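You operate a simulated robot arm through the tools that you are given. There is no shell and no other tool. Be economical: measure what you need, move in short steps, check, and stop when the job is done.

You run a simulated two-armed robot. Do the job below in one go: nothing can be reset, and whatever is moved stays where it is left.

JOB
Load the sample roll that the job card names, join it and wind on the card's length.
Fine: counter within 1 cm; brake back on.

Only the result counts: the job must be done as asked and must still hold three seconds after the hand-in. Knocking over, shifting, dropping, spilling or breaking anything else fails it.

ROBOT AND FRAMES
Two 7-joint arms with fingered hands on one trunk, on a base that drives. Base frame: it is fixed to the floor where the robot stands at the start and does not move with it; the origin is under the middle of the robot, x ahead of it, y to its left, z up; the surface under the hand at the start is at about z = 820. Units: mm, rad, N and s.
The left shoulder is at the start at [73, 155, 1159], the right one opposite. With the tool pointing down near the work surface each hand reaches from about 420 to 860 mm from the robot's upright axis, wherever it stands, measured 20 degrees to its own side. Places, roughly: brake lever [400, 500, 900]; dimmer knob [400, 200, 900]; light box switch [400, 300, 900]. Payload 4 kg a hand.
The tool frame of a hand sits at the grasp point between the pads (the TCP): z along the fingers, y along the line on which they close. The tips reach 30 mm beyond it. The gripper opens to 104 mm. The gripper's body begins 35 mm behind the TCP. The gripper is a hand of 3 fingers: y runs from the thumb to the fingers, the wrist lies at [-15, -104, -178] in the tool frame.
Orientation is told as [roll, pitch, yaw] about the base's x, y, z axes, in that order, counted from this pose: with the fingers straight down and the wrist toward the robot, the tool's x, y and z point along [0, 1, 0], [1, 0, 0] and [0, 0, -1] of the base frame.

CONTROLS
- The arms move only by the tool drive_tool. It takes "left_motion", "right_motion" or both (then of equal length, played together; a hand with none holds still); each is a list that holds one entry, the list of rows, each a list of 6 numbers: the shift along the tool's x, y, z in mm, then the turn, a rotation vector about the tool's x, y, z in rad. In form: [[[dx, dy, dz, ax, ay, az], ...]]. A call has 1 to 12 rows; each row is the pose to reach, as a shift and turn from the pose commanded when the call began, along the tool's axes at that moment. A row lasts 0.2 s, in which the tool goes at most 50 mm and 0.15 rad; a call with a longer step from one row to the next is refused whole. Where a pose cannot be reached the arm comes as near as it can. A force on the tool above 90 N (or 10 N above the force at the start of the call, whichever is more), or a blocked arm, ends the call early, and 0.2 s more pass. In this call time passes only in rows, and 0.2 s behind the last. It gives the time, the measured TCP pose, the force on the tool (base axes), the opening and the grip force at its end, in the units of the frame above (readings bear some noise), with the torque about the TCP (base axes, N m) and any sound that the robot's microphone picked up.
- Cameras (640 x 400 px; columns grow to the right, rows downward): "scene" is now at [143.1, 12.6, 1385.1]; the picture's right is [0.14, -0.99, 0.00], its down [-0.59, -0.08, -0.81] and it looks along [0.80, 0.11, -0.59] (base axes); focal length 216 px, centre (320, 200). "left" rides on the left gripper at [-64, -94, -117] in its tool frame; the picture's right is [-0.72, -0.33, 0.61], its down [0.64, -0.65, 0.40] and it looks along [0.27, 0.68, 0.68] (tool axes); focal length 238 px, centre (320, 200). "right" rides on the right gripper at [64, -94, -117] in its tool frame; the picture's right is [-0.72, 0.33, -0.61], its down [-0.64, -0.65, 0.40] and it looks along [-0.27, 0.68, 0.68] (tool axes); focal length 238 px, centre (320, 200). There is no depth. A picture from a camera that has moved, and an enlarged one, comes with that camera's place and axes in the base frame and with its lens.
- get_image(camera): a new picture of that camera. It takes no simulated time.
- move_column(by): slides the trunk up (or, below 0, down) by that many mm; the arms and the scene camera ride with it, the base frame stays. It gives what a move gives, with no picture.
- steer(legs): drives the robot by 1 to 6 legs, each [ahead, left, turn to the left] in mm, mm and rad, along the robot's own axes; the way and the turn of a leg run together, so that a leg with both is an arc; at most 1500 mm and 3.142 rad a leg. The arms and the cameras ride along, it lands a little off, and it stops where it bumps. It gives what a move gives.
- set_fingers(index, middle, thumb_bend, thumb_turn, hand): sets how far each is bent, from 0 (flat) to 1 (curled in); at 0.3 the hand is open as for a grip, at 0.7 the pads meet at the TCP. One left out holds its place. A second passes; each finger stops where it meets its share of the squeeze, and holds until it gets a number again. It is the only way to open and close the hand. It gives what a move gives, with no picture; readings hold the bend of each and the force on the fingers (four entries, about 0 where the hand has none), thumb and palm. thumb_turn goes from beside the hand (0) to across from the fingers (1), as for a grip.
- turn_head(pan, tilt): turns the head with the scene camera to pan (to the left, within 1.501 rad either way) and tilt (down, from -0.506 to 1.204), counted from straight ahead of the robot. It gives what a move gives.
- zoom(camera, box): a new picture of the part [left, top, right, bottom] of that camera's present view, enlarged. It takes no simulated time.
- hand_in(): hands the job in; it is judged then, once.

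Go step by step. Nothing tells you exact positions but the pictures and the camera data: compare them with the known pose of the tool, close in by small moves and look again before you grip or let go. The budget is 120 turns and 92 pictures, counting those below and the enlarged ones. Unless the task says otherwise, let go and move clear before handing in, and close with one line.

The tools are called after "Request:" by a JSON object that holds its "fn" and its "kwargs". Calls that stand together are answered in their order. drive_tool: Moves the arms, as the interface text tells. Its arguments: {"type":"object","properties":{"left_motion":{"type":"array"},"right_motion":{"type":"array"}},"required":[]} The other tools are called the same way: move_column (by) slides the trunk up or down; set_fingers (index, middle, thumb_bend, thumb_turn, hand) moves the fingers one by one; steer (legs) drives the base; turn_head (pan, tilt) turns the head that bears the scene camera; get_image (camera) takes a picture; zoom (camera, box) takes an enlarged picture of a part of a camera's view; hand_in () hands the job in.

At the start:

```text
t: 0.0
left_position: [539.2, 256.2, 1229.1]
left_tcp_rot: [-0.001, 0.002, -0.001]
left_wrist_force: [0.0, 0.5, -0.3]
left_moment: [0.0, -0.02, -0.01]
left_opening: 103.5
left_finger_force: 0.0
left_shape: jaw
left_bend: [0.3, 0.3, 0.3, 0.98]
left_finger forces: [0.1, 0.0, 0.0, 0.0, 0.0, 0.0]
right_position: [593.3, -149.4, 1216.0]
right_tcp_rot: [0.0, 0.002, 0.0]
right_wrist_force: [0.0, 0.2, 0.1]
right_moment: [0.01, -0.03, 0.01]
right_opening: 103.9
right_finger_force: 0.1
right_shape: jaw
right_bend: [0.3, 0.3, 0.3, 0.98]
right_finger forces: [0.0, 0.1, 0.1, 0.1, 0.1, 0.0]
trunk travel left (down, up): [-575.0, 365.0]
robot x, y, heading: [0.2, -1.5, 0.002]
head pan, tilt: [0.138, 0.63]
```

scene: 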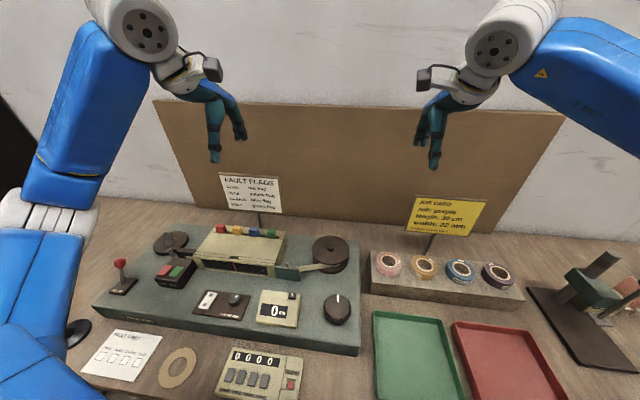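
right: 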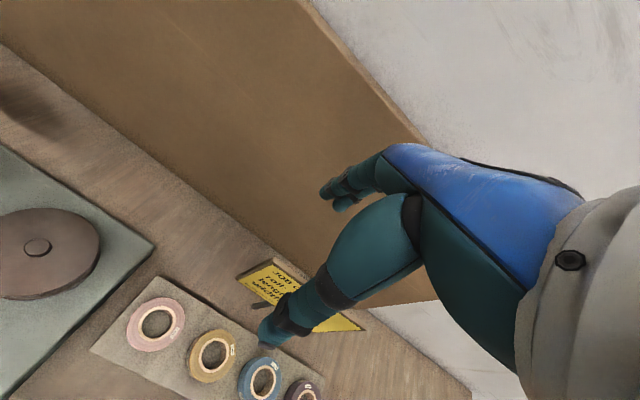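
left: 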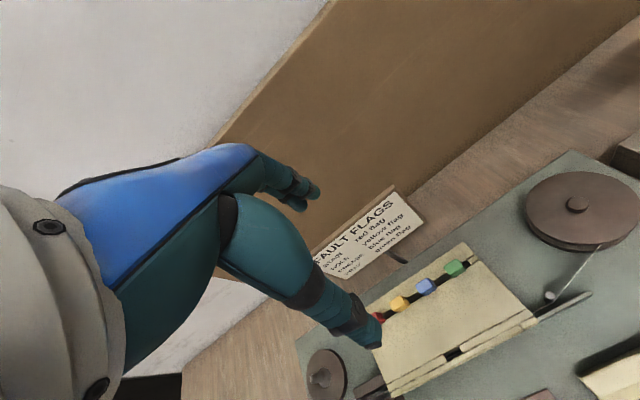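

I see a bench with a winding machine (two reels, a table with flags), a job card, four rolls, trays and a splicer-like device. First I zoom in to read the cards and see the parts.

Request:
{"fn": "zoom", "kwargs": {"camera": "scene", "box": [360, 180, 540, 310]}}

Request:
{"fn": "zoom", "kwargs": {"camera": "scene", "box": [90, 160, 370, 340]}}

Request:
{"fn": "zoom", "kwargs": {"camera": "scene", "box": [60, 280, 380, 400]}}

Request:
{"fn": "zoom", "kwargs": {"camera": "scene", "box": [500, 220, 640, 390]}}

```text
3.08 times, centred on (450, 245) of scene
camera zoom: at [143.1, 12.6, 1385.1], right [0.14, -0.99, 0.0], down [-0.59, -0.08, -0.81], along [0.8, 0.11, -0.59], focal length 666 px, centre (-80, 62)
```

zoom: 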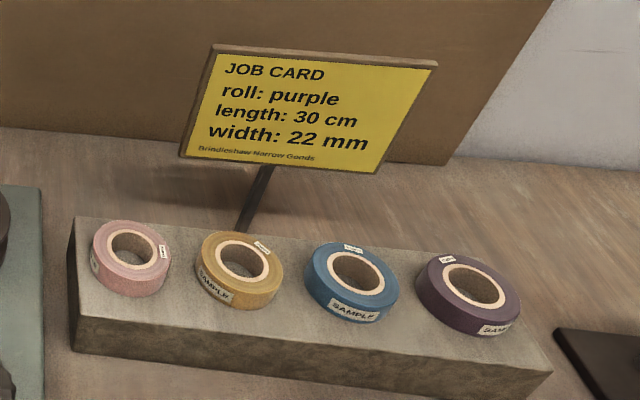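

```text
2.22 times, centred on (230, 250) of scene
camera zoom: at [143.1, 12.6, 1385.1], right [0.14, -0.99, 0.0], down [-0.59, -0.08, -0.81], along [0.8, 0.11, -0.59], focal length 481 px, centre (520, 89)
```

zoom: 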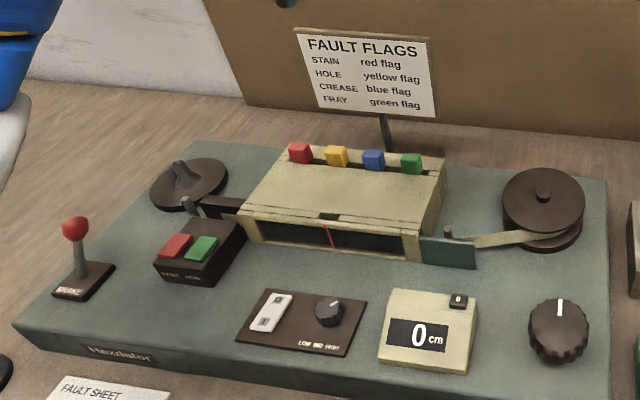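

```text
2.00 times, centred on (220, 340) of scene
camera zoom: at [143.1, 12.6, 1385.1], right [0.14, -0.99, 0.0], down [-0.59, -0.08, -0.81], along [0.8, 0.11, -0.59], focal length 433 px, centre (520, -80)
```

zoom: 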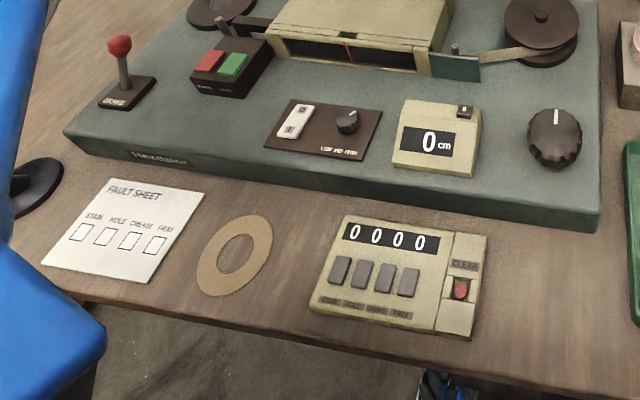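

```text
2.35 times, centred on (570, 305) of scene
camera zoom: at [143.1, 12.6, 1385.1], right [0.14, -0.99, 0.0], down [-0.59, -0.08, -0.81], along [0.8, 0.11, -0.59], focal length 509 px, centre (-268, -47)
```

zoom: 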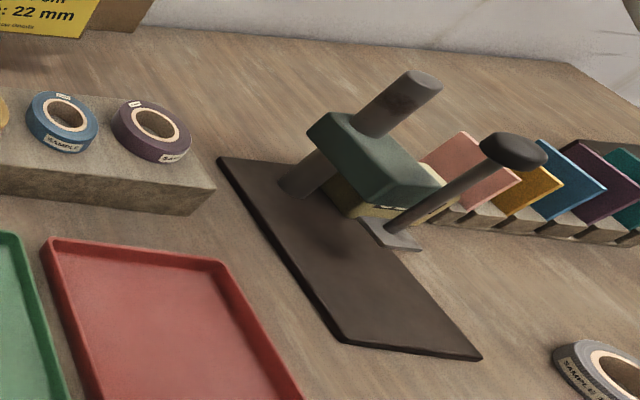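

The card says purple, 30 cm. I look closer at the machine labels and at what lies to the right and left.

Request:
{"fn": "zoom", "kwargs": {"camera": "scene", "box": [100, 220, 210, 300]}}

Request:
{"fn": "turn_head", "kwargs": {"pan": -0.5, "tilt": 0.75}}

Request:
{"fn": "get_image", "kwargs": {"camera": "scene"}}

Request:
{"fn": "turn_head", "kwargs": {"pan": 0.6, "tilt": 0.9}}

Request:
{"fn": "get_image", "kwargs": {"camera": "scene"}}

```text
5.00 times, centred on (155, 260) of scene
camera zoom: at [143.1, 12.6, 1385.1], right [0.14, -0.99, 0.0], down [-0.59, -0.08, -0.81], along [0.8, 0.11, -0.59], focal length 1082 px, centre (1145, -100)
```

zoom: 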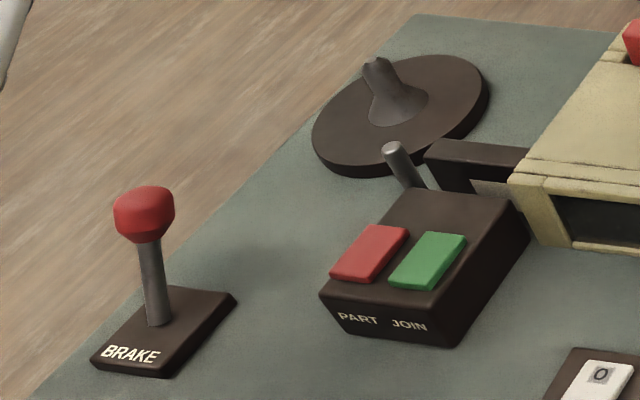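

```text
t: 1.0
left_position: [536.6, 255.6, 1231.7]
left_tcp_rot: [0.0, -0.002, 0.0]
left_wrist_force: [0.9, 0.1, 0.2]
left_moment: [0.0, -0.03, -0.03]
left_opening: 103.9
left_finger_force: 0.0
left_shape: jaw
left_bend: [0.3, 0.3, 0.3, 0.98]
left_finger forces: [0.1, 0.1, 0.1, 0.0, 0.0, 0.1]
right_position: [591.2, -149.8, 1218.0]
right_tcp_rot: [0.0, 0.001, -0.001]
right_wrist_force: [0.4, 0.6, -0.3]
right_moment: [0.02, -0.01, -0.02]
right_opening: 103.5
right_finger_force: 0.0
right_shape: jaw
right_bend: [0.3, 0.3, 0.3, 0.98]
right_finger forces: [0.0, 0.1, 0.0, 0.0, 0.0, 0.0]
trunk travel left (down, up): [-575.0, 365.0]
robot x, y, heading: [1.6, -3.7, -0.0]
head pan, tilt: [-0.499, 0.75]
```

```text
83 pictures are left
camera scene: at [129.1, -39.0, 1374.9], right [-0.48, -0.88, 0.0], down [-0.6, 0.33, -0.73], along [0.64, -0.35, -0.68], focal length 216 px, centre (320, 200)
```

scene: 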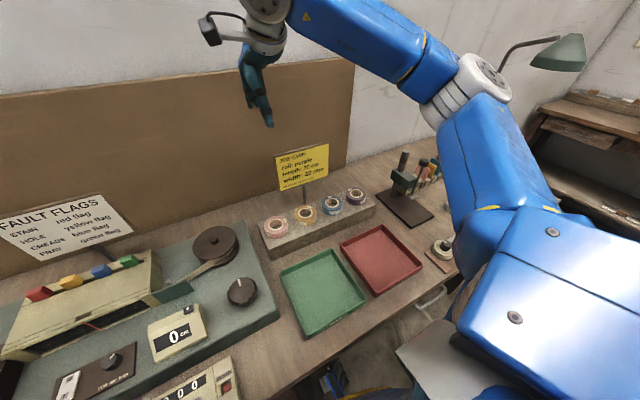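

```text
t: 2.4
left_position: [536.9, 255.6, 1230.1]
left_tcp_rot: [0.001, 0.0, 0.0]
left_wrist_force: [-0.6, 0.1, -1.0]
left_moment: [-0.02, 0.01, 0.01]
left_opening: 103.6
left_finger_force: 0.0
left_shape: jaw
left_bend: [0.3, 0.3, 0.3, 0.98]
left_finger forces: [0.1, 0.0, 0.1, 0.0, 0.0, 0.1]
right_position: [590.6, -149.3, 1216.3]
right_tcp_rot: [0.0, 0.0, 0.0]
right_wrist_force: [0.0, -0.2, 0.6]
right_moment: [0.01, 0.01, -0.02]
right_opening: 103.7
right_finger_force: 0.1
right_shape: jaw
right_bend: [0.3, 0.3, 0.3, 0.98]
right_finger forces: [0.0, 0.1, 0.0, 0.1, 0.0, 0.1]
trunk travel left (down, up): [-575.0, 365.0]
robot x, y, heading: [-0.1, 0.2, -0.003]
head pan, tilt: [0.6, 0.901]
```

```text
82 pictures are left
camera scene: at [118.7, 43.3, 1363.0], right [0.56, -0.83, 0.0], down [-0.65, -0.44, -0.62], along [0.51, 0.35, -0.79], focal length 216 px, centre (320, 200)
```

scene: 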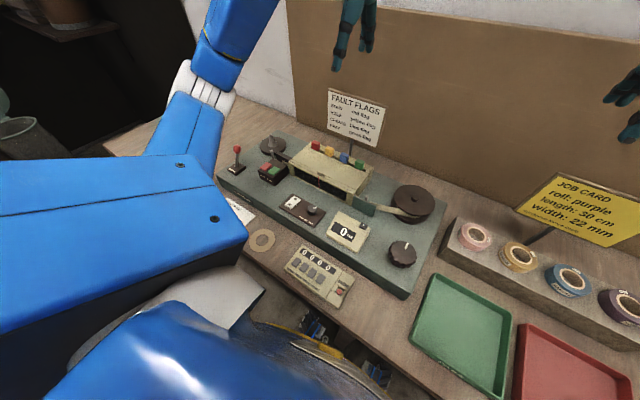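

The purple roll is the rightmost, near [565, -420, 885] by my estimate; the empty left spindle has a locating tip. The sequence is: load roll, JOIN, brake off, wind the right-hand knob to 30, brake on. I bring the right hand over the purple roll.

Request:
{"fn": "drive_tool", "kwargs": {"right_motion": [[[-45, -5, 0, 0, 0, 0], [-90, -10, 0, 0, 0, 0], [-135, -15, 0, 0, 0, 0], [-180, -20, 0, 0, 0, 0], [-225, -25, 0, 0, 0, 0], [-265, -30, 20, 0, 0, 0], [-270, -30, 65, 0, 0, 0], [-270, -30, 110, 0, 0, 0], [-270, -30, 150, 0, 0, 0]]]}}

Request:
{"fn": "turn_head", "kwargs": {"pan": -0.5, "tilt": 0.75}}

Request:
{"fn": "get_image", "kwargs": {"camera": "right"}}

Request:
{"fn": "get_image", "kwargs": {"camera": "scene"}}

```text
t: 4.3
left_position: [537.3, 254.3, 1230.2]
left_tcp_rot: [0.002, -0.001, 0.0]
left_wrist_force: [-0.1, 0.4, -0.3]
left_moment: [-0.02, -0.01, -0.01]
left_opening: 103.6
left_finger_force: 0.2
left_shape: jaw
left_bend: [0.3, 0.3, 0.3, 0.98]
left_finger forces: [0.0, 0.0, 0.0, 0.0, 0.0, 0.1]
right_position: [560.7, -420.0, 1066.1]
right_tcp_rot: [0.002, 0.0, -0.001]
right_wrist_force: [0.0, 0.2, 0.8]
right_moment: [0.02, 0.02, 0.03]
right_opening: 103.5
right_finger_force: 0.0
right_shape: jaw
right_bend: [0.3, 0.3, 0.3, 0.98]
right_finger forces: [0.0, 0.0, 0.0, 0.0, 0.0, 0.0]
trunk travel left (down, up): [-575.0, 365.0]
robot x, y, heading: [1.0, -0.3, 0.002]
head pan, tilt: [0.6, 0.901]
```

```text
t: 5.7
left_position: [538.1, 255.2, 1229.5]
left_tcp_rot: [-0.002, 0.0, 0.001]
left_wrist_force: [-0.7, -0.4, -0.4]
left_moment: [0.03, -0.02, -0.04]
left_opening: 103.3
left_finger_force: 0.1
left_shape: jaw
left_bend: [0.3, 0.3, 0.3, 0.98]
left_finger forces: [0.0, 0.0, 0.0, 0.1, 0.0, 0.0]
right_position: [561.3, -419.5, 1067.9]
right_tcp_rot: [0.0, 0.0, 0.001]
right_wrist_force: [-0.2, -0.3, 0.0]
right_moment: [0.01, 0.04, 0.02]
right_opening: 103.8
right_finger_force: 0.0
right_shape: jaw
right_bend: [0.3, 0.3, 0.3, 0.98]
right_finger forces: [0.0, 0.1, 0.0, 0.0, 0.0, 0.0]
trunk travel left (down, up): [-575.0, 365.0]
robot x, y, heading: [2.9, 2.9, 0.003]
head pan, tilt: [-0.499, 0.75]
```

```text
81 pictures are left
camera right: at [467.1, -355.9, 1183.9], right [0.33, -0.72, 0.61], down [-0.65, -0.64, -0.4], along [0.68, -0.27, -0.68], focal length 238 px, centre (320, 200)
```

right: 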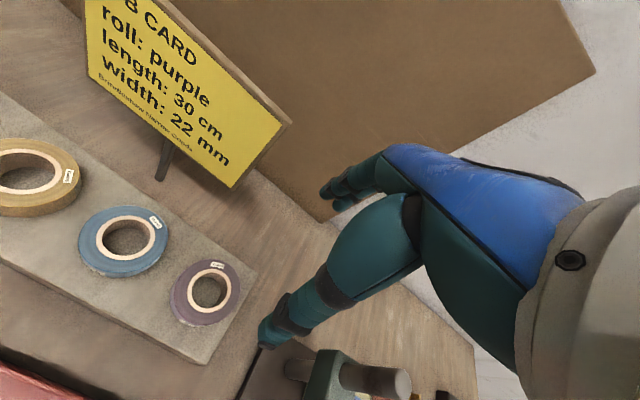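

```text
80 pictures are left
camera scene: at [128.6, -40.3, 1374.9], right [-0.48, -0.88, 0.0], down [-0.6, 0.33, -0.73], along [0.64, -0.35, -0.68], focal length 216 px, centre (320, 200)
```

scene: 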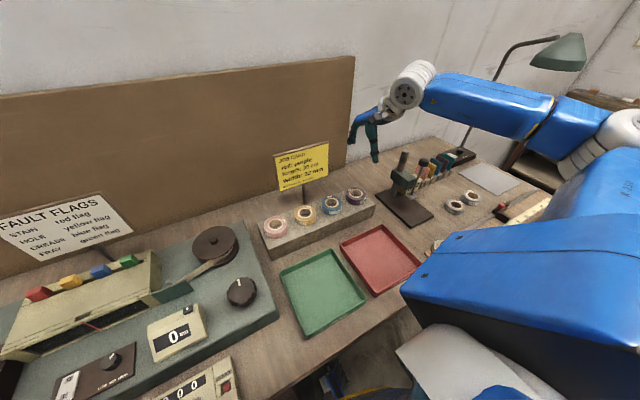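

The roll seems a bit nearer than estimated, about [541, -401]. I shift the hand and lower part way, then look again.

Request:
{"fn": "drive_tool", "kwargs": {"right_motion": [[[19, -20, 0, 0, 0, 0], [19, -20, 45, 0, 0, 0], [19, -20, 90, 0, 0, 0]]]}}

Request:
{"fn": "get_image", "kwargs": {"camera": "right"}}

Request:
{"fn": "zoom", "kwargs": {"camera": "scene", "box": [250, 120, 450, 260]}}

```text
t: 6.5
left_position: [539.1, 253.3, 1231.4]
left_tcp_rot: [0.001, 0.001, -0.001]
left_wrist_force: [0.1, 0.5, 0.3]
left_moment: [0.01, 0.01, 0.0]
left_opening: 103.8
left_finger_force: 0.2
left_shape: jaw
left_bend: [0.3, 0.3, 0.3, 0.98]
left_finger forces: [0.0, 0.1, 0.0, 0.0, 0.0, 0.1]
right_position: [542.2, -401.8, 975.0]
right_tcp_rot: [0.001, 0.001, 0.001]
right_wrist_force: [0.0, 0.3, -0.1]
right_moment: [-0.02, 0.0, -0.01]
right_opening: 103.7
right_finger_force: 0.0
right_shape: jaw
right_bend: [0.3, 0.3, 0.3, 0.98]
right_finger forces: [0.1, 0.1, 0.1, 0.1, 0.1, 0.1]
trunk travel left (down, up): [-575.0, 365.0]
robot x, y, heading: [1.0, 4.0, 0.003]
head pan, tilt: [-0.499, 0.75]
```

```text
79 pictures are left
camera right: at [447.5, -338.3, 1091.9], right [0.33, -0.72, 0.61], down [-0.65, -0.64, -0.41], along [0.68, -0.27, -0.68], focal length 238 px, centre (320, 200)
```

right: 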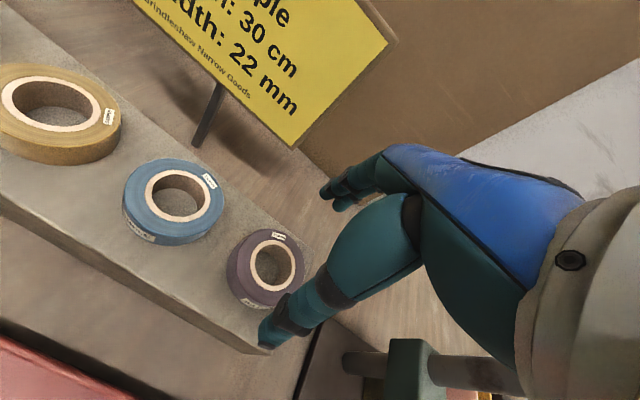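

```text
2.86 times, centred on (350, 190) of scene
camera zoom: at [130.3, -42.0, 1374.7], right [-0.48, -0.88, 0.0], down [-0.6, 0.33, -0.73], along [0.64, -0.35, -0.69], focal length 618 px, centre (234, 229)
```

zoom: 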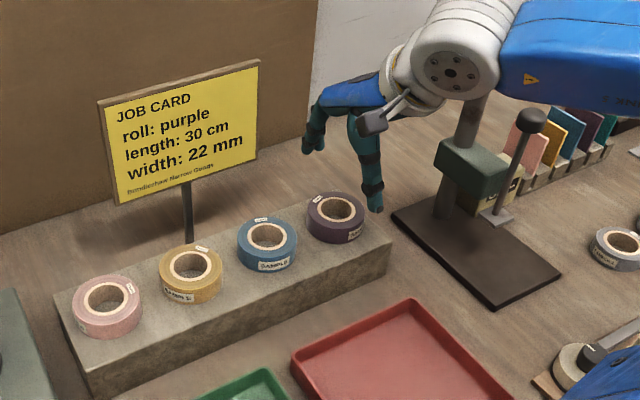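

Triangulating from both hand views gives the purple roll's top centre at about [531, -396, 919], diameter about 65. I line up and lower so the tips come just above the rack.

Request:
{"fn": "drive_tool", "kwargs": {"right_motion": [[[6, -11, 0, 0, 0, 0], [6, -11, 25, 0, 0, 0], [6, -11, 42, 0, 0, 0]]]}}

Request:
{"fn": "get_image", "kwargs": {"camera": "right"}}

Request:
{"fn": "zoom", "kwargs": {"camera": "scene", "box": [310, 130, 410, 220]}}

```text
t: 7.3
left_position: [537.4, 253.8, 1230.9]
left_tcp_rot: [0.004, 0.0, 0.0]
left_wrist_force: [0.4, -0.3, -0.3]
left_moment: [0.02, 0.01, -0.01]
left_opening: 103.7
left_finger_force: 0.0
left_shape: jaw
left_bend: [0.3, 0.3, 0.3, 0.98]
left_finger forces: [0.1, 0.0, 0.0, 0.1, 0.1, 0.1]
right_position: [529.5, -395.1, 933.3]
right_tcp_rot: [0.002, -0.001, 0.0]
right_wrist_force: [0.1, 0.5, 0.0]
right_moment: [-0.02, 0.03, -0.01]
right_opening: 103.6
right_finger_force: 0.0
right_shape: jaw
right_bend: [0.3, 0.3, 0.3, 0.98]
right_finger forces: [0.1, 0.1, 0.0, 0.0, 0.0, 0.0]
trunk travel left (down, up): [-575.0, 365.0]
robot x, y, heading: [-1.0, -0.5, -0.001]
head pan, tilt: [-0.499, 0.75]
```

```text
77 pictures are left
camera right: at [435.8, -331.7, 1050.8], right [0.33, -0.72, 0.61], down [-0.65, -0.64, -0.41], along [0.68, -0.27, -0.68], focal length 238 px, centre (320, 200)
```

right: 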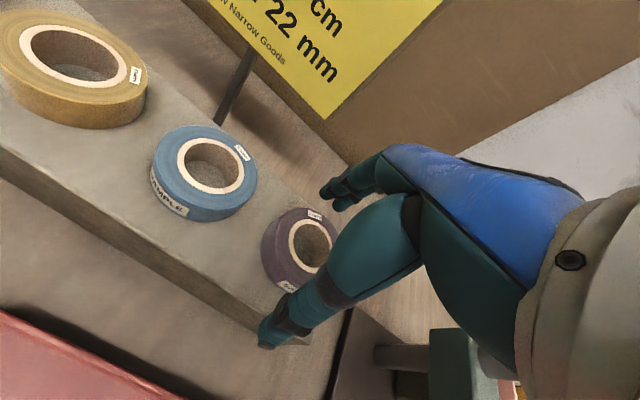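

```text
4.44 times, centred on (360, 175) of scene
camera zoom: at [128.8, -41.5, 1374.9], right [-0.48, -0.88, 0.0], down [-0.6, 0.33, -0.73], along [0.64, -0.35, -0.68], focal length 961 px, centre (142, 311)
```

zoom: 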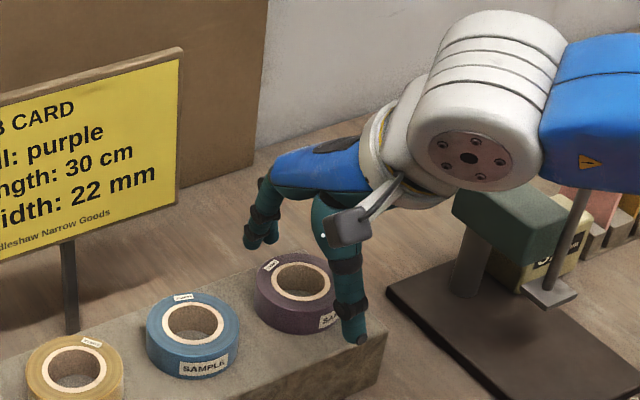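

Thumb tip still seems well above the rack, so the roll lies a little lower and farther than thought. I shift slightly and lower more in small steps, watching the force.

Request:
{"fn": "drive_tool", "kwargs": {"right_motion": [[[-5, 7, 0, 0, 0, 0], [-5, 7, 8, 0, 0, 0], [-5, 7, 14, 0, 0, 0]]]}}

Request:
{"fn": "zoom", "kwargs": {"camera": "right", "box": [200, 150, 400, 380]}}

Request:
{"fn": "zoom", "kwargs": {"camera": "scene", "box": [330, 160, 390, 215]}}

```text
t: 8.1
left_position: [537.1, 255.7, 1230.9]
left_tcp_rot: [-0.001, 0.0, 0.0]
left_wrist_force: [-0.7, 0.3, -0.8]
left_moment: [-0.04, 0.01, -0.01]
left_opening: 103.7
left_finger_force: 0.0
left_shape: jaw
left_bend: [0.3, 0.3, 0.3, 0.98]
left_finger forces: [0.0, 0.0, 0.0, 0.0, 0.1, 0.0]
right_position: [538.5, -400.8, 920.7]
right_tcp_rot: [0.002, 0.002, 0.002]
right_wrist_force: [0.1, -0.3, 0.6]
right_moment: [-0.01, 0.0, 0.0]
right_opening: 103.8
right_finger_force: 0.0
right_shape: jaw
right_bend: [0.3, 0.3, 0.3, 0.98]
right_finger forces: [0.0, 0.1, 0.1, 0.1, 0.0, 0.0]
trunk travel left (down, up): [-575.0, 365.0]
robot x, y, heading: [-1.6, 0.5, -0.0]
head pan, tilt: [-0.499, 0.75]
```

```text
1.74 times, centred on (300, 265) of right
camera zoom: at [442.4, -336.5, 1037.3], right [0.33, -0.72, 0.61], down [-0.65, -0.64, -0.41], along [0.68, -0.27, -0.68], focal length 414 px, centre (355, 87)
```

zoom: 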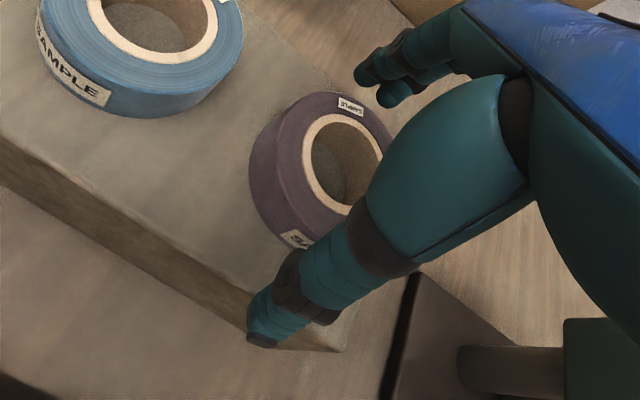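

```text
7.27 times, centred on (360, 188) of scene
camera zoom: at [128.2, -40.5, 1375.0], right [-0.48, -0.88, 0.0], down [-0.6, 0.33, -0.73], along [0.64, -0.35, -0.68], focal length 1573 px, centre (29, 291)
```

zoom: 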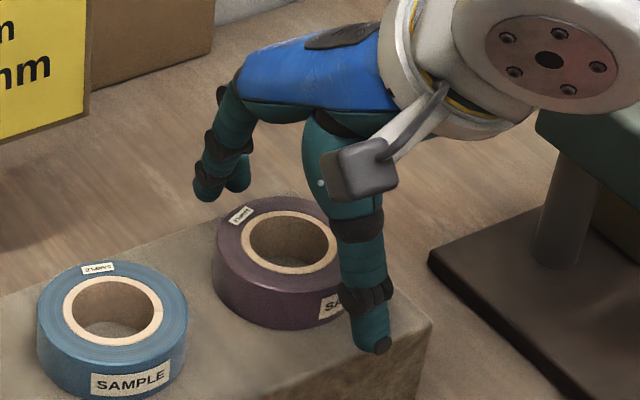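

The viewing lines of both cameras nearly coincide, so height is ambiguous. I raise the trunk for a steeper second sight line on the roll and rack.

Request:
{"fn": "move_column", "kwargs": {"by": 320}}

Request:
{"fn": "zoom", "kwargs": {"camera": "scene", "box": [230, 180, 410, 300]}}

Request:
{"fn": "get_image", "kwargs": {"camera": "right"}}

```text
t: 11.2
left_position: [537.3, 256.1, 1550.4]
left_tcp_rot: [0.001, 0.001, 0.0]
left_wrist_force: [-0.9, 0.2, -0.2]
left_moment: [-0.01, 0.0, 0.01]
left_opening: 103.9
left_finger_force: 0.0
left_shape: jaw
left_bend: [0.3, 0.3, 0.3, 0.98]
left_finger forces: [0.0, 0.1, 0.0, 0.1, 0.0, 0.0]
right_position: [538.2, -400.8, 1240.3]
right_tcp_rot: [0.001, 0.0, 0.0]
right_wrist_force: [-0.5, 0.7, 0.0]
right_moment: [0.01, 0.01, -0.03]
right_opening: 104.0
right_finger_force: 0.0
right_shape: jaw
right_bend: [0.3, 0.3, 0.3, 0.98]
right_finger forces: [0.0, 0.0, 0.0, 0.1, 0.0, 0.0]
trunk travel left (down, up): [-895.0, 45.0]
robot x, y, heading: [0.0, -0.0, -0.002]
head pan, tilt: [-0.499, 0.75]
```

```text
3.33 times, centred on (320, 240) of scene
camera zoom: at [129.2, -40.5, 1694.9], right [-0.48, -0.88, 0.0], down [-0.6, 0.33, -0.73], along [0.64, -0.35, -0.68], focal length 721 px, centre (320, 67)
```

zoom: 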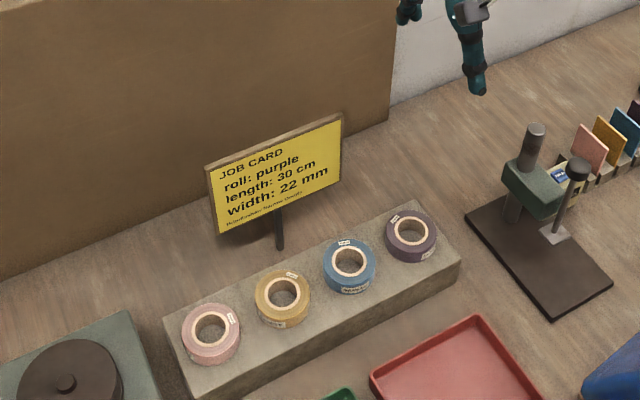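

```text
72 pictures are left
camera right: at [443.0, -336.6, 1357.4], right [0.33, -0.72, 0.61], down [-0.65, -0.64, -0.4], along [0.68, -0.27, -0.68], focal length 238 px, centre (320, 200)
```

right: 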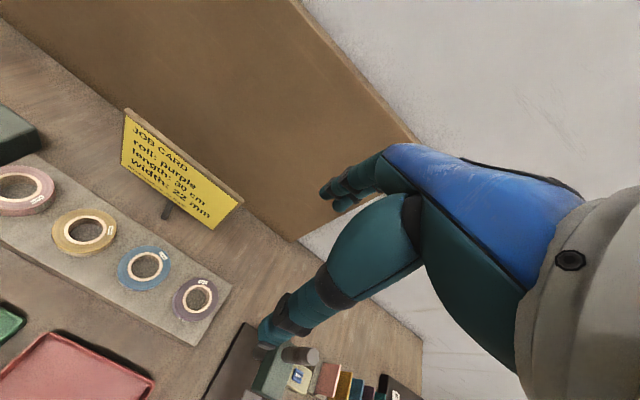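

Now the roll's top centre triangulates to [542, -402, 906], rack top ≈ 883, rack x from 493 to 594. I go back down, centre and begin closing in steps.

Request:
{"fn": "move_column", "kwargs": {"by": -320}}

Request:
{"fn": "drive_tool", "kwargs": {"right_motion": [[[-1, 4, 0, 0, 0, 0], [-1, 4, 2, 0, 0, 0]]]}}

Request:
{"fn": "set_fingers", "kwargs": {"hand": "right", "index": 0.4, "middle": 0.4, "thumb_bend": 0.4}}

Request:
{"fn": "zoom", "kwargs": {"camera": "right", "box": [200, 150, 400, 380]}}

Request:
{"fn": "zoom", "kwargs": {"camera": "scene", "box": [330, 160, 390, 215]}}

```text
t: 14.4
left_position: [537.4, 254.2, 1229.9]
left_tcp_rot: [0.0, -0.001, -0.001]
left_wrist_force: [0.6, 0.3, 0.4]
left_moment: [-0.01, 0.03, -0.03]
left_opening: 104.0
left_finger_force: 0.1
left_shape: jaw
left_bend: [0.3, 0.3, 0.3, 0.98]
left_finger forces: [0.0, 0.0, 0.1, 0.1, 0.1, 0.0]
right_position: [536.4, -399.6, 921.3]
right_tcp_rot: [0.0, 0.0, 0.0]
right_wrist_force: [-0.1, 0.8, -0.2]
right_moment: [-0.01, -0.01, 0.0]
right_opening: 103.8
right_finger_force: 0.0
right_shape: jaw
right_bend: [0.3, 0.3, 0.3, 0.98]
right_finger forces: [0.0, 0.0, 0.0, 0.1, 0.0, 0.0]
trunk travel left (down, up): [-575.0, 365.0]
robot x, y, heading: [0.2, 1.1, 0.002]
head pan, tilt: [-0.499, 0.75]
```

```text
t: 15.0
left_position: [537.1, 254.6, 1231.6]
left_tcp_rot: [-0.001, 0.0, 0.001]
left_wrist_force: [1.1, 0.1, -0.5]
left_moment: [-0.03, 0.0, 0.01]
left_opening: 103.7
left_finger_force: 0.1
left_shape: jaw
left_bend: [0.3, 0.3, 0.3, 0.98]
left_finger forces: [0.0, 0.1, 0.1, 0.0, 0.1, 0.0]
right_position: [541.3, -401.6, 918.4]
right_tcp_rot: [0.0, 0.0, -0.001]
right_wrist_force: [0.0, -0.3, -0.2]
right_moment: [-0.01, -0.01, -0.01]
right_opening: 103.6
right_finger_force: 0.1
right_shape: jaw
right_bend: [0.3, 0.3, 0.3, 0.98]
right_finger forces: [0.1, 0.0, 0.0, 0.0, 0.0, 0.0]
trunk travel left (down, up): [-575.0, 365.0]
robot x, y, heading: [0.0, -0.6, 0.0]
head pan, tilt: [-0.499, 0.75]
```

```text
t: 16.0
left_position: [537.7, 255.8, 1230.2]
left_tcp_rot: [0.001, 0.0, -0.001]
left_wrist_force: [-0.6, -0.4, 0.0]
left_moment: [0.01, 0.01, 0.0]
left_opening: 103.7
left_finger_force: 0.1
left_shape: jaw
left_bend: [0.3, 0.3, 0.3, 0.98]
left_finger forces: [0.0, 0.0, 0.1, 0.1, 0.0, 0.0]
right_position: [540.1, -400.4, 917.5]
right_tcp_rot: [0.0, 0.001, 0.0]
right_wrist_force: [0.8, 0.4, 0.3]
right_moment: [0.01, -0.01, -0.03]
right_opening: 78.6
right_finger_force: 0.2
right_shape: fingers
right_bend: [0.4, 0.4, 0.4, 0.98]
right_finger forces: [0.0, 0.0, 0.1, 0.1, 0.0, 0.0]
trunk travel left (down, up): [-575.0, 365.0]
robot x, y, heading: [1.6, -2.1, 0.004]
head pan, tilt: [-0.499, 0.75]
```

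```text
1.74 times, centred on (300, 265) of right
camera zoom: at [446.8, -337.6, 1035.4], right [0.33, -0.72, 0.61], down [-0.65, -0.64, -0.4], along [0.68, -0.27, -0.68], focal length 414 px, centre (355, 87)
```

zoom: 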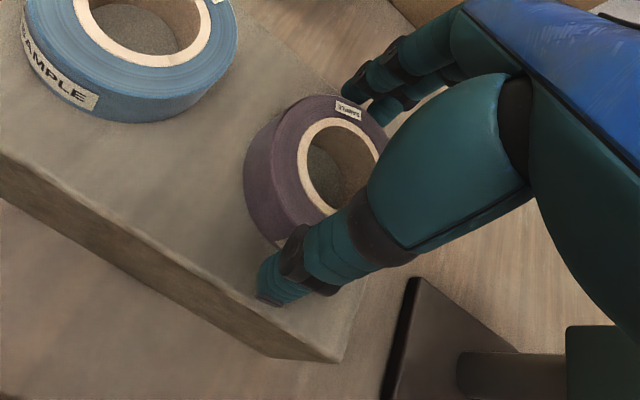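

```text
7.27 times, centred on (360, 188) of scene
camera zoom: at [128.6, -40.3, 1374.9], right [-0.48, -0.88, 0.0], down [-0.6, 0.33, -0.73], along [0.64, -0.35, -0.68], focal length 1573 px, centre (29, 291)
```

zoom: 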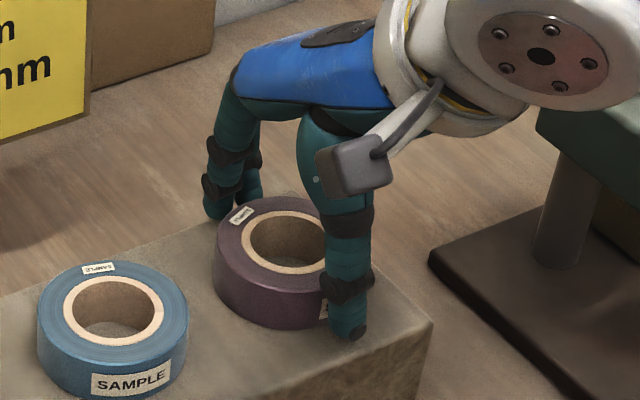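

The fingers straddle the purple roll nicely just above the rack. I close on it.

Request:
{"fn": "set_fingers", "kwargs": {"hand": "right", "index": 0.6, "middle": 0.6, "thumb_bend": 0.6}}

Request:
{"fn": "zoom", "kwargs": {"camera": "scene", "box": [330, 160, 390, 215]}}

```text
t: 17.0
left_position: [538.3, 256.2, 1229.6]
left_tcp_rot: [0.0, 0.0, 0.002]
left_wrist_force: [0.8, -0.2, -0.6]
left_moment: [0.0, -0.04, 0.0]
left_opening: 103.7
left_finger_force: 0.0
left_shape: jaw
left_bend: [0.3, 0.3, 0.3, 0.98]
left_finger forces: [0.1, 0.1, 0.0, 0.0, 0.0, 0.0]
right_position: [540.9, -401.3, 918.7]
right_tcp_rot: [-0.001, 0.001, 0.0]
right_wrist_force: [1.4, 1.3, 1.6]
right_moment: [-0.02, -0.09, 0.0]
right_opening: 60.2
right_finger_force: 16.2
right_shape: fingers
right_bend: [0.49, 0.53, 0.47, 0.96]
right_finger forces: [8.6, 7.3, 0.0, 0.1, 15.6, 0.1]
trunk travel left (down, up): [-575.0, 365.0]
robot x, y, heading: [0.8, 0.8, 0.007]
head pan, tilt: [-0.499, 0.75]
```

```text
7.27 times, centred on (360, 188) of scene
camera zoom: at [128.4, -40.1, 1375.0], right [-0.48, -0.88, 0.0], down [-0.6, 0.33, -0.73], along [0.64, -0.35, -0.68], focal length 1573 px, centre (29, 291)
```

zoom: 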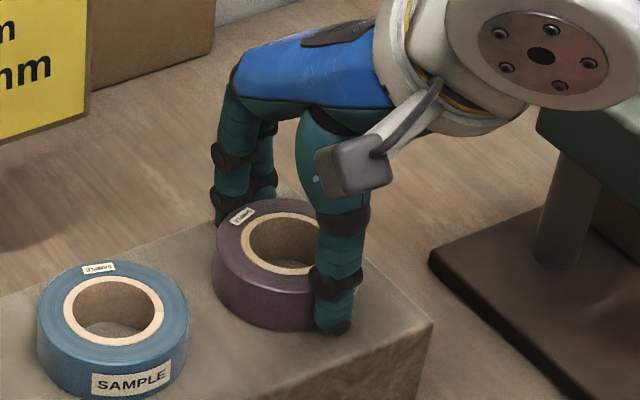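

Grip is firm (16 N). I lift straight up and check the hold.

Request:
{"fn": "drive_tool", "kwargs": {"right_motion": [[[0, 0, -15, 0, 0, 0], [0, 0, -45, 0, 0, 0], [0, 0, -90, 0, 0, 0], [0, 0, -135, 0, 0, 0], [0, 0, -180, 0, 0, 0], [0, 0, -220, 0, 0, 0]]]}}

Request:
{"fn": "turn_head", "kwargs": {"pan": 0.7, "tilt": 0.6}}

Request:
{"fn": "get_image", "kwargs": {"camera": "right"}}

Request:
{"fn": "get_image", "kwargs": {"camera": "scene"}}

```text
t: 18.4
left_position: [537.1, 255.9, 1230.3]
left_tcp_rot: [0.0, -0.001, -0.001]
left_wrist_force: [-0.4, 0.2, 0.5]
left_moment: [0.0, 0.01, 0.0]
left_opening: 103.6
left_finger_force: 0.1
left_shape: jaw
left_bend: [0.3, 0.3, 0.3, 0.98]
left_finger forces: [0.1, 0.0, 0.0, 0.0, 0.0, 0.1]
right_position: [541.0, -400.4, 1139.2]
right_tcp_rot: [-0.001, 0.001, 0.001]
right_wrist_force: [-0.3, 0.2, -0.3]
right_moment: [0.0, -0.05, 0.01]
right_opening: 60.2
right_finger_force: 15.4
right_shape: fingers
right_bend: [0.49, 0.53, 0.47, 0.96]
right_finger forces: [8.4, 6.9, 0.0, 0.0, 15.6, 0.0]
trunk travel left (down, up): [-575.0, 365.0]
robot x, y, heading: [1.1, 2.2, 0.002]
head pan, tilt: [-0.499, 0.75]
```

```text
t: 19.8
left_position: [537.7, 255.8, 1230.2]
left_tcp_rot: [0.0, -0.001, -0.001]
left_wrist_force: [-0.7, 0.6, -0.2]
left_moment: [0.01, -0.01, 0.01]
left_opening: 103.5
left_finger_force: 0.1
left_shape: jaw
left_bend: [0.3, 0.3, 0.3, 0.98]
left_finger forces: [0.0, 0.0, 0.1, 0.0, 0.0, 0.0]
right_position: [541.5, -401.0, 1138.8]
right_tcp_rot: [0.0, 0.001, 0.0]
right_wrist_force: [-0.9, -0.8, -0.6]
right_moment: [-0.02, 0.01, 0.05]
right_opening: 60.1
right_finger_force: 15.3
right_shape: fingers
right_bend: [0.49, 0.53, 0.47, 0.96]
right_finger forces: [8.2, 6.7, 0.0, 0.0, 15.5, 0.1]
trunk travel left (down, up): [-575.0, 365.0]
robot x, y, heading: [-0.3, 5.2, 0.005]
head pan, tilt: [0.7, 0.6]
```

```text
68 pictures are left
camera right: at [446.8, -337.5, 1254.9], right [0.33, -0.72, 0.61], down [-0.65, -0.64, -0.4], along [0.68, -0.27, -0.68], focal length 238 px, centre (320, 200)
```

right: 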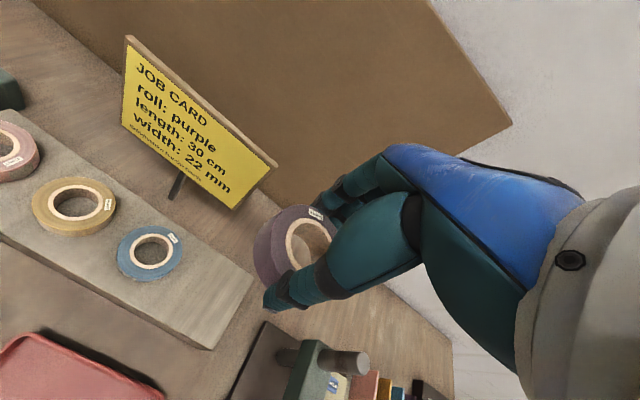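

```text
67 pictures are left
camera scene: at [123.6, 56.3, 1387.9], right [0.64, -0.77, 0.0], down [-0.43, -0.36, -0.82], along [0.63, 0.53, -0.57], focal length 216 px, centre (320, 200)
```

scene: 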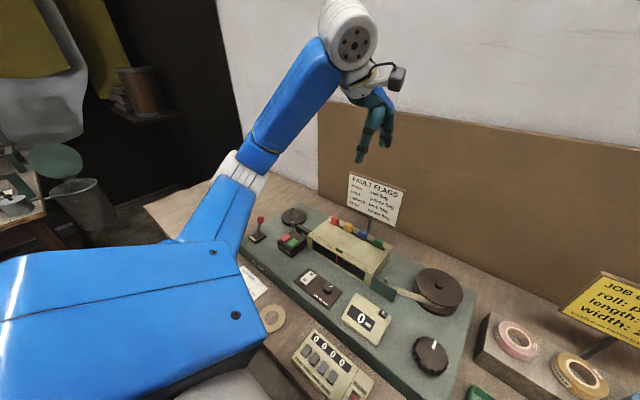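

The roll is held level. I drive left so the spindle comes into the right hand's range, backing off a little first.

Request:
{"fn": "steer", "kwargs": {"legs": [[-60, 0, 0], [0, 650, 0]]}}

Request:
{"fn": "turn_head", "kwargs": {"pan": 0.0, "tilt": 0.8}}

Request:
{"fn": "get_image", "kwargs": {"camera": "scene"}}

Request:
{"fn": "get_image", "kwargs": {"camera": "right"}}

```text
t: 24.0
left_position: [472.7, 906.8, 1231.4]
left_tcp_rot: [0.005, -0.001, 0.007]
left_wrist_force: [-0.3, 0.4, 0.6]
left_moment: [0.03, -0.02, -0.01]
left_opening: 103.8
left_finger_force: 0.0
left_shape: jaw
left_bend: [0.3, 0.3, 0.3, 0.98]
left_finger forces: [0.0, 0.1, 0.1, 0.1, 0.0, 0.0]
right_position: [480.8, 251.3, 1136.9]
right_tcp_rot: [0.007, 0.0, 0.009]
right_wrist_force: [-0.1, -1.2, -1.2]
right_moment: [0.01, 0.0, 0.02]
right_opening: 60.3
right_finger_force: 15.3
right_shape: fingers
right_bend: [0.49, 0.53, 0.47, 0.96]
right_finger forces: [8.3, 6.8, 0.1, 0.1, 15.6, 0.1]
trunk travel left (down, up): [-575.0, 365.0]
robot x, y, heading: [-63.3, 651.5, 0.011]
head pan, tilt: [0.7, 0.6]
```

```text
t: 25.1
left_position: [471.2, 912.4, 1230.6]
left_tcp_rot: [0.001, -0.002, 0.007]
left_wrist_force: [0.7, 0.1, 0.6]
left_moment: [0.04, -0.03, 0.01]
left_opening: 103.9
left_finger_force: 0.1
left_shape: jaw
left_bend: [0.3, 0.3, 0.3, 0.98]
left_finger forces: [0.0, 0.1, 0.0, 0.0, 0.1, 0.1]
right_position: [479.9, 257.2, 1140.2]
right_tcp_rot: [0.001, -0.002, 0.01]
right_wrist_force: [0.5, -0.1, -0.5]
right_moment: [0.0, 0.0, -0.02]
right_opening: 60.3
right_finger_force: 15.7
right_shape: fingers
right_bend: [0.49, 0.53, 0.47, 0.96]
right_finger forces: [8.3, 6.9, 0.0, 0.1, 15.6, 0.1]
trunk travel left (down, up): [-575.0, 365.0]
robot x, y, heading: [-57.7, 652.2, 0.008]
head pan, tilt: [0.0, 0.799]
```

```text
66 pictures are left
camera scene: at [73.7, 653.8, 1371.0], right [0.01, -1.0, 0.0], down [-0.72, -0.01, -0.7], along [0.7, 0.01, -0.72], focal length 216 px, centre (320, 200)
```

scene: 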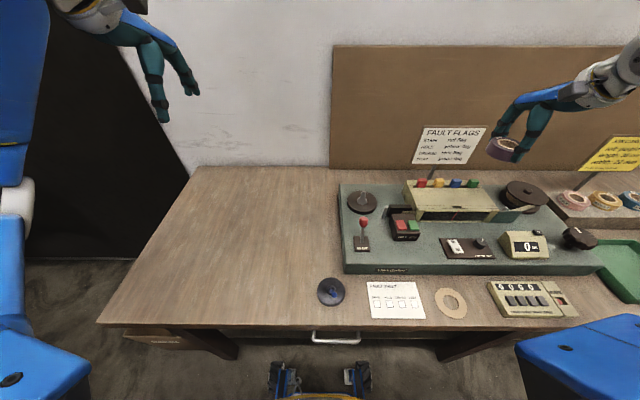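

```text
65 pictures are left
camera right: at [385.2, 319.5, 1256.0], right [0.33, -0.72, 0.61], down [-0.65, -0.65, -0.4], along [0.69, -0.26, -0.68], focal length 238 px, centre (320, 200)
```

right: 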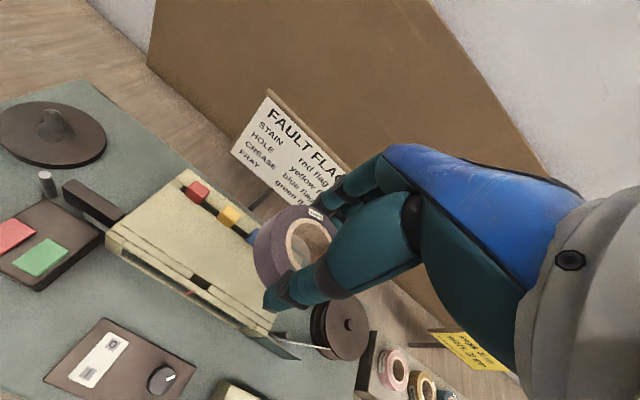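

The left spindle is at about column 361, row 201 of the scene. I take enlarged views at two trunk heights to triangulate spindle, JOIN, brake, and knob.

Request:
{"fn": "zoom", "kwargs": {"camera": "scene", "box": [340, 170, 460, 260]}}

Request:
{"fn": "zoom", "kwargs": {"camera": "scene", "box": [480, 150, 620, 260]}}

Request:
{"fn": "move_column", "kwargs": {"by": 320}}

Request:
{"fn": "get_image", "kwargs": {"camera": "scene"}}

```text
4.44 times, centred on (400, 215) of scene
camera zoom: at [73.7, 653.8, 1371.0], right [0.01, -1.0, 0.0], down [-0.72, -0.01, -0.7], along [0.7, 0.01, -0.72], focal length 961 px, centre (-36, 133)
```

zoom: 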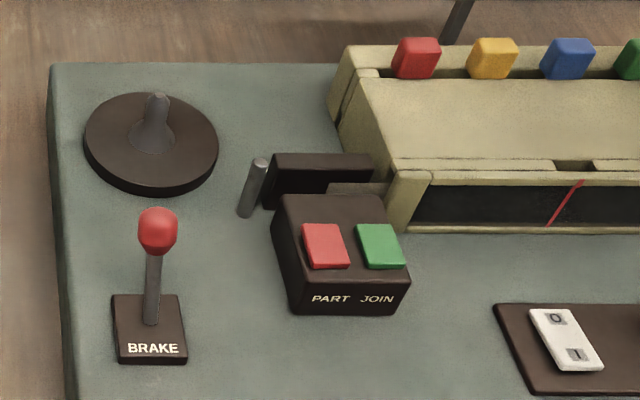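

```text
3.64 times, centred on (550, 205) of scene
camera zoom: at [73.7, 653.8, 1371.0], right [0.01, -1.0, 0.0], down [-0.72, -0.01, -0.7], along [0.7, 0.01, -0.72], focal length 786 px, centre (-516, 182)
```

zoom: 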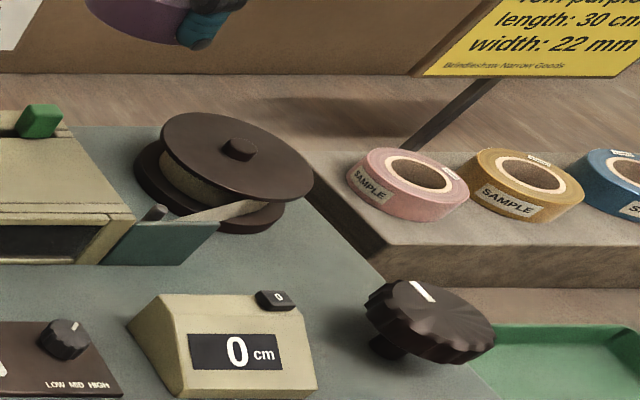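

```text
t: 28.3
left_position: [472.4, 911.8, 1551.9]
left_tcp_rot: [0.001, -0.001, 0.006]
left_wrist_force: [-0.1, 0.1, -0.5]
left_moment: [-0.01, -0.01, 0.03]
left_opening: 103.4
left_finger_force: 0.1
left_shape: jaw
left_bend: [0.3, 0.3, 0.3, 0.98]
left_finger forces: [0.1, 0.0, 0.0, 0.0, 0.1, 0.0]
right_position: [481.5, 255.6, 1458.8]
right_tcp_rot: [0.002, -0.003, 0.008]
right_wrist_force: [0.0, -0.6, -0.1]
right_moment: [0.01, 0.01, 0.0]
right_opening: 60.1
right_finger_force: 15.6
right_shape: fingers
right_bend: [0.49, 0.53, 0.47, 0.96]
right_finger forces: [8.3, 6.8, 0.0, 0.1, 15.5, 0.1]
trunk travel left (down, up): [-895.0, 45.0]
robot x, y, heading: [-60.5, 652.5, 0.008]
head pan, tilt: [0.0, 0.799]
```

```text
62 pictures are left
camera scene: at [74.5, 653.0, 1690.9], right [0.01, -1.0, 0.0], down [-0.72, -0.01, -0.7], along [0.7, 0.01, -0.72], focal length 216 px, centre (320, 200)
```

scene: 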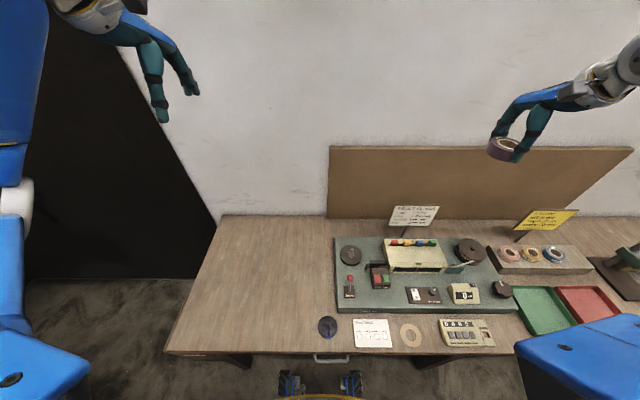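

Request:
{"fn": "zoom", "kwargs": {"camera": "scene", "box": [330, 235, 430, 310]}}

Request:
{"fn": "zoom", "kwargs": {"camera": "scene", "box": [430, 235, 530, 310]}}

```text
5.33 times, centred on (380, 272) of scene
camera zoom: at [74.5, 653.0, 1690.9], right [0.01, -1.0, 0.0], down [-0.72, -0.01, -0.7], along [0.7, 0.01, -0.72], focal length 1154 px, centre (0, -187)
```

zoom: 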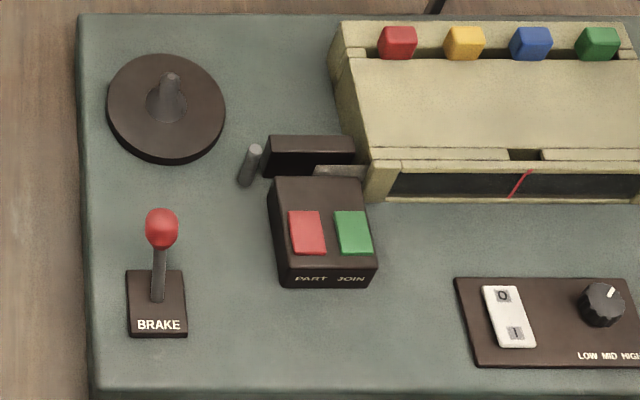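

```text
5.33 times, centred on (480, 272) of scene
camera zoom: at [74.5, 653.0, 1690.9], right [0.01, -1.0, 0.0], down [-0.72, -0.01, -0.7], along [0.7, 0.01, -0.72], focal length 1154 px, centre (-533, -187)
```

zoom: 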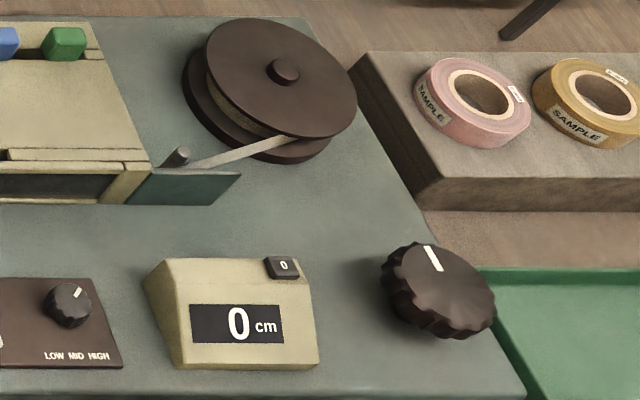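

The spindle triangulates to about [543, 527], tip z ≈ 922, platter top z ≈ 881. I check exactly how the roll sits in the hand before lowering.

Request:
{"fn": "zoom", "kwargs": {"camera": "right", "box": [230, 180, 370, 330]}}

Request:
{"fn": "zoom", "kwargs": {"camera": "scene", "box": [470, 110, 550, 170]}}

```text
2.67 times, centred on (300, 255) of right
camera zoom: at [385.7, 318.8, 1575.8], right [0.33, -0.72, 0.61], down [-0.65, -0.65, -0.41], along [0.69, -0.26, -0.68], focal length 636 px, centre (373, 53)
```

zoom: 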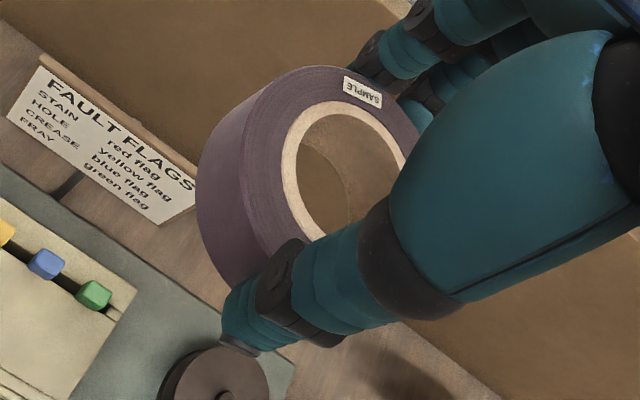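

```text
6.67 times, centred on (510, 140) of scene
camera zoom: at [74.5, 653.0, 1690.9], right [0.01, -1.0, 0.0], down [-0.72, -0.01, -0.7], along [0.7, 0.01, -0.72], focal length 1442 px, centre (-947, 600)
```

zoom: 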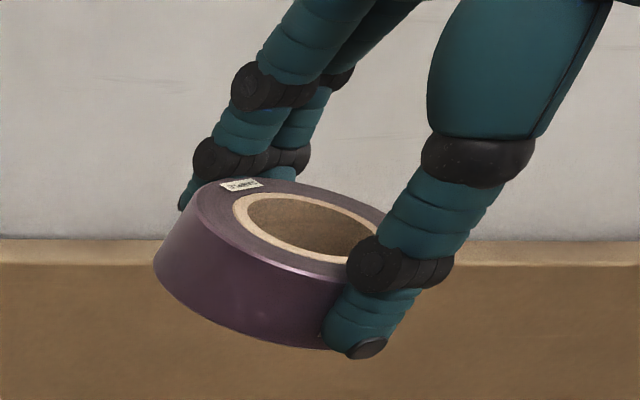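

The roll's hole centre sits about (-2, +4) mm from the TCP, so I aim the TCP at [545, 524]. I lower the trunk, move over the spindle and stop above it.

Request:
{"fn": "move_column", "kwargs": {"by": -320}}

Request:
{"fn": "drive_tool", "kwargs": {"right_motion": [[[45, 11, 0, 0, 0, 0], [90, 22, 0, 0, 0, 0], [135, 33, 0, 0, 0, 0], [180, 44, 0, 0, 0, 0], [225, 55, 0, 0, 0, 0], [267, 66, 0, 0, 0, 0], [267, 66, 45, 0, 0, 0], [267, 66, 90, 0, 0, 0], [267, 66, 130, 0, 0, 0]]]}}

Request:
{"fn": "zoom", "kwargs": {"camera": "scene", "box": [320, 120, 440, 240]}}

Request:
{"fn": "get_image", "kwargs": {"camera": "right"}}

```text
t: 31.4
left_position: [469.5, 912.9, 1231.7]
left_tcp_rot: [-0.001, -0.001, 0.007]
left_wrist_force: [-0.2, 0.0, 0.2]
left_moment: [-0.01, 0.01, -0.02]
left_opening: 103.5
left_finger_force: 0.0
left_shape: jaw
left_bend: [0.3, 0.3, 0.3, 0.98]
left_finger forces: [0.0, 0.0, 0.0, 0.1, 0.1, 0.1]
right_position: [480.5, 256.0, 1139.8]
right_tcp_rot: [0.001, -0.001, 0.009]
right_wrist_force: [-0.3, 1.0, 0.3]
right_moment: [0.02, -0.01, 0.01]
right_opening: 60.1
right_finger_force: 15.4
right_shape: fingers
right_bend: [0.49, 0.53, 0.47, 0.96]
right_finger forces: [8.3, 6.8, 0.0, 0.0, 15.5, 0.1]
trunk travel left (down, up): [-575.0, 365.0]
robot x, y, heading: [-64.6, 651.4, 0.012]
head pan, tilt: [0.0, 0.799]
```

```text
t: 33.4
left_position: [471.9, 913.5, 1231.1]
left_tcp_rot: [-0.001, -0.003, 0.008]
left_wrist_force: [0.5, 0.9, 0.2]
left_moment: [0.0, 0.01, 0.02]
left_opening: 103.4
left_finger_force: 0.1
left_shape: jaw
left_bend: [0.3, 0.3, 0.3, 0.98]
left_finger forces: [0.0, 0.1, 0.0, 0.0, 0.1, 0.0]
right_position: [545.8, 523.9, 1007.9]
right_tcp_rot: [-0.001, -0.003, 0.008]
right_wrist_force: [-1.2, -0.4, 0.0]
right_moment: [0.02, 0.02, -0.01]
right_opening: 59.9
right_finger_force: 15.1
right_shape: fingers
right_bend: [0.49, 0.53, 0.47, 0.96]
right_finger forces: [8.3, 6.8, 0.0, 0.0, 15.2, 0.0]
trunk travel left (down, up): [-575.0, 365.0]
robot x, y, heading: [-66.2, 651.2, 0.01]
head pan, tilt: [0.0, 0.799]
```

```text
3.33 times, centred on (380, 180) of scene
camera zoom: at [75.3, 653.5, 1370.8], right [0.01, -1.0, 0.0], down [-0.72, -0.01, -0.69], along [0.69, 0.01, -0.72], focal length 721 px, centre (120, 267)
```

zoom: 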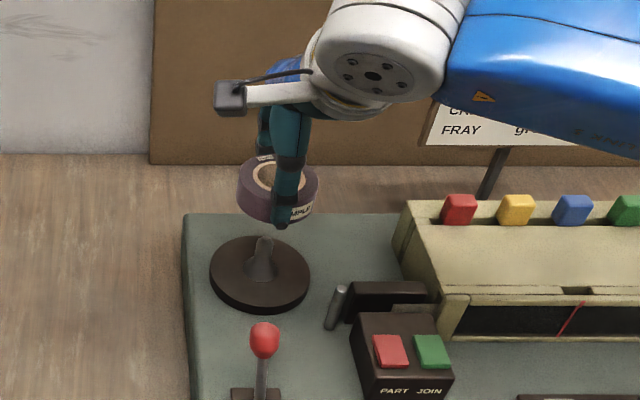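

```text
56 pictures are left
camera right: at [449.8, 587.0, 1124.3], right [0.33, -0.72, 0.61], down [-0.65, -0.65, -0.41], along [0.69, -0.26, -0.68], focal length 238 px, centre (320, 200)
```

right: 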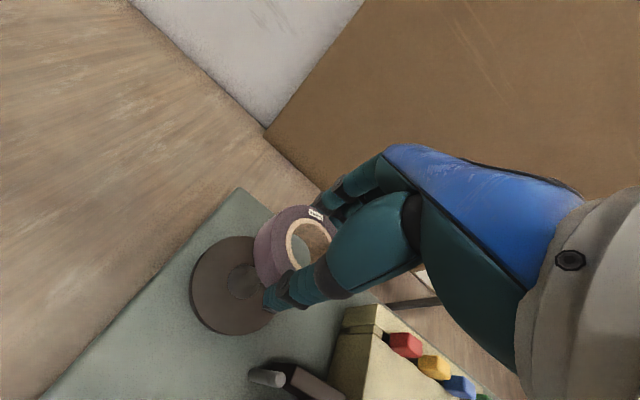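

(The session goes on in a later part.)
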